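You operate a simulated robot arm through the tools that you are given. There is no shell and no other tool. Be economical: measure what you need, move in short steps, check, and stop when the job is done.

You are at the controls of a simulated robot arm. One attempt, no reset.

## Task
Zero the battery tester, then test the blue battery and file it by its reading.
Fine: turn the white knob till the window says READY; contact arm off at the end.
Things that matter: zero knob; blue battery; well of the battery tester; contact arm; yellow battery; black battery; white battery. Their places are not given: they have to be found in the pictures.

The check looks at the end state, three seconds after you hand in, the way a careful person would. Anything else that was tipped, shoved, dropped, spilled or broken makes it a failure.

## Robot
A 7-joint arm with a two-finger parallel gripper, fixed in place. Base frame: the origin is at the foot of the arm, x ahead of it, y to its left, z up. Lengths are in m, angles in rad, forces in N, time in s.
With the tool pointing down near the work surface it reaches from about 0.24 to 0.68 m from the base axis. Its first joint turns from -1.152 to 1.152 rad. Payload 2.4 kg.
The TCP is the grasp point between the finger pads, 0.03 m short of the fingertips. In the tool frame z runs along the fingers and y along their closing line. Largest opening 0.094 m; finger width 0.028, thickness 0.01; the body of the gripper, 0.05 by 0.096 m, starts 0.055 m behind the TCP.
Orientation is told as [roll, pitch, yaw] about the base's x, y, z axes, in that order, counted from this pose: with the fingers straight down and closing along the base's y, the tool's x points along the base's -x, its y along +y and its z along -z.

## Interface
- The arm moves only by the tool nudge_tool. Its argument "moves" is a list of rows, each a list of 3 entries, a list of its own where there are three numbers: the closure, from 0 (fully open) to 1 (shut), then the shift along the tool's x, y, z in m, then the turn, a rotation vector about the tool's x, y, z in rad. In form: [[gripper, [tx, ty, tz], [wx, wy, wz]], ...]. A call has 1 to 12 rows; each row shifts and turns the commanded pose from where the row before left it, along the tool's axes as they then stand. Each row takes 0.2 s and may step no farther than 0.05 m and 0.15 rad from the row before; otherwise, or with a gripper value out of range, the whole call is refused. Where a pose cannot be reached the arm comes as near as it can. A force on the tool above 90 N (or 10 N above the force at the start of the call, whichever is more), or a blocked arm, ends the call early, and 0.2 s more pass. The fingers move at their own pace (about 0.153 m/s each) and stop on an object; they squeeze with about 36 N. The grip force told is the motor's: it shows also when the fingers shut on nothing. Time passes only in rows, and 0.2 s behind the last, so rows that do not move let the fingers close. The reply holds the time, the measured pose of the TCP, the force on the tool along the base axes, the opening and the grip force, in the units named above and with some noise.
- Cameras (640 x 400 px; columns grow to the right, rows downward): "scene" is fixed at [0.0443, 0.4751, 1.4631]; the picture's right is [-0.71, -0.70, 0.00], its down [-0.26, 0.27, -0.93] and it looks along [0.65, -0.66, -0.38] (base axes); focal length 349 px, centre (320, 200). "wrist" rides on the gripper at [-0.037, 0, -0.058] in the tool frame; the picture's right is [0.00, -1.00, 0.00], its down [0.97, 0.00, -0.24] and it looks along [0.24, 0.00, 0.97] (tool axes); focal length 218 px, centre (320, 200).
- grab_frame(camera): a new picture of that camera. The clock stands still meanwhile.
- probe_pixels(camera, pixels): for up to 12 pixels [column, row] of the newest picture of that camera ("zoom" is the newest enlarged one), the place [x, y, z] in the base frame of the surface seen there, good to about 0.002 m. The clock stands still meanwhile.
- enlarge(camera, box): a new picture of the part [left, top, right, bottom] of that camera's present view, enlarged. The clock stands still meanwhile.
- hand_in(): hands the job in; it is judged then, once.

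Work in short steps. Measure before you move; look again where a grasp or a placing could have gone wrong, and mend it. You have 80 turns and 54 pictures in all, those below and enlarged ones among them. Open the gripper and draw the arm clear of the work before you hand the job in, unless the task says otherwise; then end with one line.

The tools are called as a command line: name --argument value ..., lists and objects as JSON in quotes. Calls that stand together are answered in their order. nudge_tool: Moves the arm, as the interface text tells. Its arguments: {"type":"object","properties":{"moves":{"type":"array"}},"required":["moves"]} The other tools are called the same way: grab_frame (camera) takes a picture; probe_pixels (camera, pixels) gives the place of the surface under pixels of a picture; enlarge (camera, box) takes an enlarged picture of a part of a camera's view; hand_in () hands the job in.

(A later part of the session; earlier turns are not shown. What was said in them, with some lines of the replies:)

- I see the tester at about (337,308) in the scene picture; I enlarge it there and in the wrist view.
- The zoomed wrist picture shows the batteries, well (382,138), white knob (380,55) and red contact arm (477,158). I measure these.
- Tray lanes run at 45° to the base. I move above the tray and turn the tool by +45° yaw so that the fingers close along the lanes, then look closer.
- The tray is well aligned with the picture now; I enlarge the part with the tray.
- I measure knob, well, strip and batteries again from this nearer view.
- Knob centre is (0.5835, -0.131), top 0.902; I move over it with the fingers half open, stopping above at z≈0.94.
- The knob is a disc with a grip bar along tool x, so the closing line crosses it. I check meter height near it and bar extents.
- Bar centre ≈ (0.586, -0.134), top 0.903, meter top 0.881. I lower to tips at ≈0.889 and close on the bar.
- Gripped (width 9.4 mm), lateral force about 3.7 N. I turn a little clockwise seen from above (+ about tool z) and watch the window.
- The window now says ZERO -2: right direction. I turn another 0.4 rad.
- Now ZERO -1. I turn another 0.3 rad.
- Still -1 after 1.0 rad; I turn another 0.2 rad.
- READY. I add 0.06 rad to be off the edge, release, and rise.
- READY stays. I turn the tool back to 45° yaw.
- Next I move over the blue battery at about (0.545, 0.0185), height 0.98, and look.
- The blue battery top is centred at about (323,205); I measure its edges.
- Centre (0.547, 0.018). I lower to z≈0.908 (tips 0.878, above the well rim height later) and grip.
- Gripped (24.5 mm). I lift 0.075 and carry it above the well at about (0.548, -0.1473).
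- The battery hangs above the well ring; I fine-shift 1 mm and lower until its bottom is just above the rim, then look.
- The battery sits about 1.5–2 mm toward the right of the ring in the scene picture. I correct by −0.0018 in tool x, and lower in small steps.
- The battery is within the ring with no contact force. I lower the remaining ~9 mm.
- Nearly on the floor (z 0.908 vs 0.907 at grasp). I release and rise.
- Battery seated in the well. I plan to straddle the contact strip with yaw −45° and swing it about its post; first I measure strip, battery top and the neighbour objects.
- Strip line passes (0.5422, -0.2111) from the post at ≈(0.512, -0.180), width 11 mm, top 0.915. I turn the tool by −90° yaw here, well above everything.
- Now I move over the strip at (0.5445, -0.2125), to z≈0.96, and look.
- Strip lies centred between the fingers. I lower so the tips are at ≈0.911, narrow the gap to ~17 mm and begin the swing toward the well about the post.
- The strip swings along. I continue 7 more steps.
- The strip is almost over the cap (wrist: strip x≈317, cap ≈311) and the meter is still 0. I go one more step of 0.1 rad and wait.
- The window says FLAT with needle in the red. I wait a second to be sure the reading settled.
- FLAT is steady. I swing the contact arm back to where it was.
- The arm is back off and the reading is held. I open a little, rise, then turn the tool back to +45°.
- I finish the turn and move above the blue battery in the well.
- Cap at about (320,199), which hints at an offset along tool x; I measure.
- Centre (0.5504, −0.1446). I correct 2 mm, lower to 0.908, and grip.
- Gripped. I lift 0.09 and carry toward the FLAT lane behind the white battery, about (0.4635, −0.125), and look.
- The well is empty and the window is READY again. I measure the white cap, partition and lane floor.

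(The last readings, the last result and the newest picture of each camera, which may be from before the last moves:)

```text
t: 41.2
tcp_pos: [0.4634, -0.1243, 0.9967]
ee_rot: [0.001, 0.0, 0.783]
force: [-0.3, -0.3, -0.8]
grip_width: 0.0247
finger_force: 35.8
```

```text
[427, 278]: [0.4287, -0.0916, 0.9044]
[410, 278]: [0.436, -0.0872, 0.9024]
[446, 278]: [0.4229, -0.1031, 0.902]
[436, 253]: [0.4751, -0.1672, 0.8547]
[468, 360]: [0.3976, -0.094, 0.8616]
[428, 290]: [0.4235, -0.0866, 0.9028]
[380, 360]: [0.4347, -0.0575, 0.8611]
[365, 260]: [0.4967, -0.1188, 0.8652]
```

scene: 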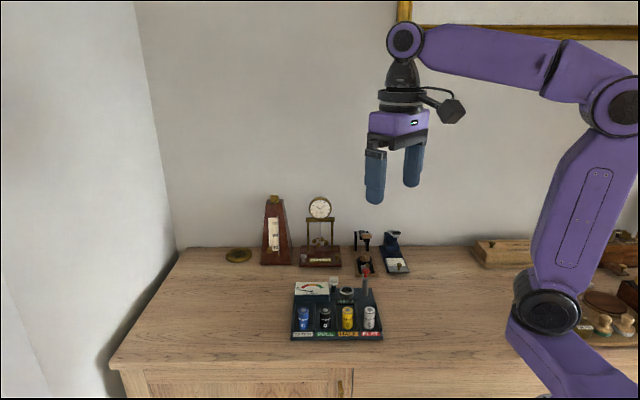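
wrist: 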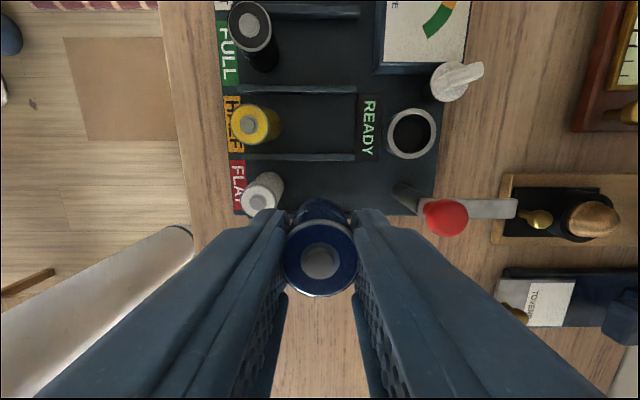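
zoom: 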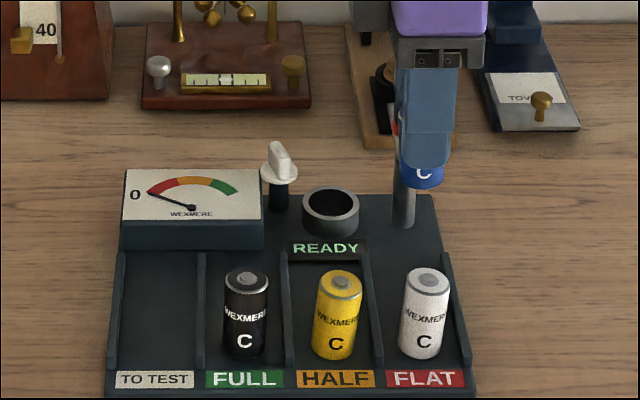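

Lane centre line is x+y≈0.338, white centre ≈(0.432, −0.095). I set target (0.465, −0.1272), 47 mm behind white, and lower to 2 mm above the floor.

nudge_tool --moves '[[0.85, [0.001, -0.003, 0], [0, 0, 0]], [0.85, [0, 0, 0.025], [0, 0, 0]], [0.85, [0, 0, 0.025], [0, 0, 0]], [0.85, [0, 0, 0.02], [0, 0, 0]], [0.85, [0, 0, 0.01], [0, 0, 0]], [0.85, [0, 0, 0.007], [0, 0, 0]], [0.85, [0, 0, 0], [0, 0, 0]]]'

enlarge --camera "scene" --box '[312, 260, 408, 335]'

grab_frame --camera "wrist"

```text
t: 42.8
tcp_pos: [0.4635, -0.1277, 0.9103]
ee_rot: [0.001, 0.0, 0.784]
force: [0.4, 0.5, -1.0]
grip_width: 0.0242
finger_force: 36.2
```

```text
5.33 times, centred on (360, 298) of scene
```

zoom: 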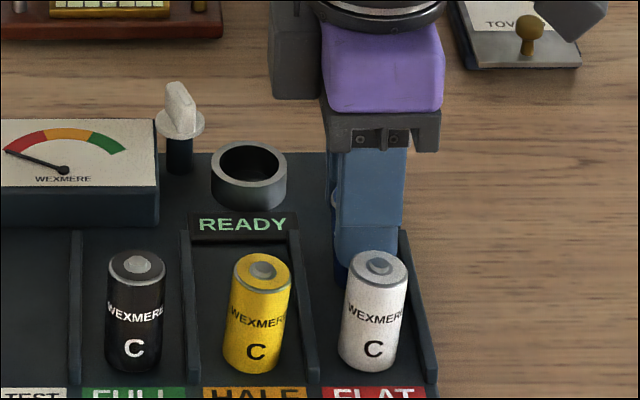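

```text
15 pictures are left
```

wrist: 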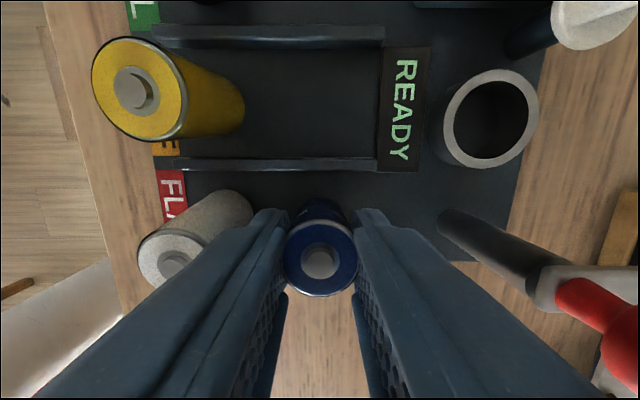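

Clear of the white battery and partitions. I lower 3 mm, release to a modest opening and rise straight up.

nudge_tool --moves '[[0.85, [0, 0, 0.002], [0, 0, 0]], [0.85, [0, 0, 0.0012], [0, 0, 0]], [0.7, [0, 0, 0], [0, 0, 0]], [0.62, [0, 0, 0], [0, 0, 0]], [0.62, [0, 0, 0], [0, 0, 0]], [0.62, [0, 0, -0.02], [0, 0, 0]], [0.62, [0, 0, -0.03], [0, 0, 0]], [0.62, [0, 0, -0.04], [0, 0, 0]], [0.62, [0, 0, -0.04], [0, 0, 0]], [0.62, [0, 0, -0.04], [0, 0, 0]]]'

enlarge --camera "scene" --box '[280, 240, 408, 340]'

grab_frame --camera "wrist"

```text
t: 45.0
tcp_pos: [0.464, -0.1273, 1.0767]
ee_rot: [0.002, -0.001, 0.781]
force: [0.9, 0.3, 0.5]
grip_width: 0.0358
finger_force: 0.1
```

```text
4.00 times, centred on (344, 290) of scene
```

zoom: 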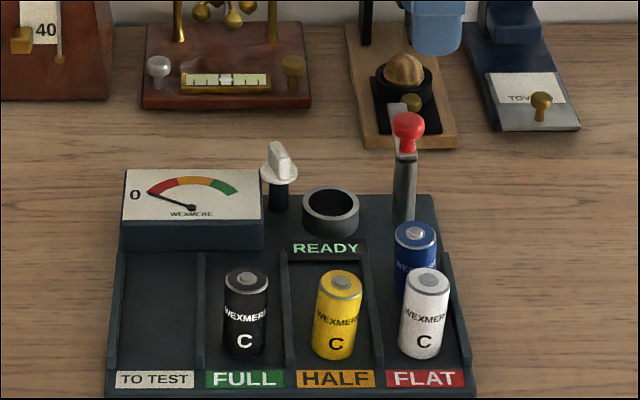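

```text
13 pictures are left
```

wrist: 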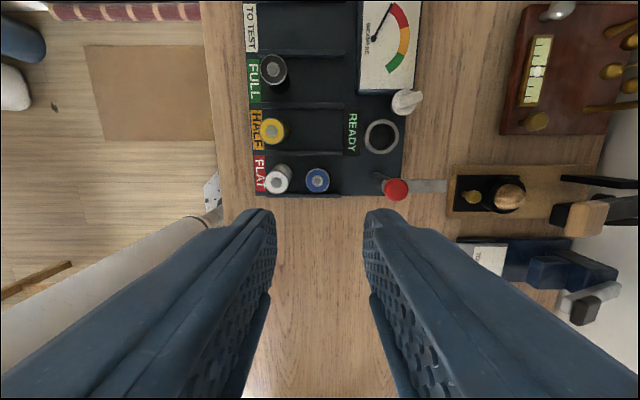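

Blue stands upright in the FLAT lane behind white, the contact arm is off, and the window reads READY. I open the gripper, draw the arm up and back, and check once more.

nudge_tool --moves '[[0.3, [0, 0, -0.045], [0, 0, 0]], [0, [0, 0, -0.045], [0, 0, 0]], [0, [0, 0, -0.045], [0, 0, 0]], [0, [0.03, 0.03, 0], [0, 0, 0]], [0, [0, 0.04, 0], [0, 0, 0]], [0, [0, 0.04, 0], [0, 0, 0]], [0, [0, 0, 0], [0, 0, 0]]]'

grab_frame --camera "scene"

```text
t: 46.6
tcp_pos: [0.3659, -0.0712, 1.2114]
ee_rot: [0.0, 0.0, 0.781]
force: [0.8, -0.1, 0.2]
grip_width: 0.0941
finger_force: 0.1
```

```text
12 pictures are left
```

scene: 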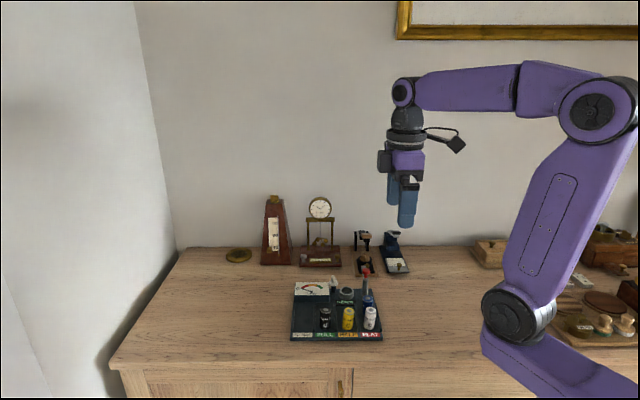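

The arm is clear and everything stands as wanted; I hand in.

hand_in

```text
The job is handed in.
```

The tester was zeroed to READY, and the blue battery read FLAT and now stands in the FLAT lane behind the white one. The contact arm is off, and the job is handed in.
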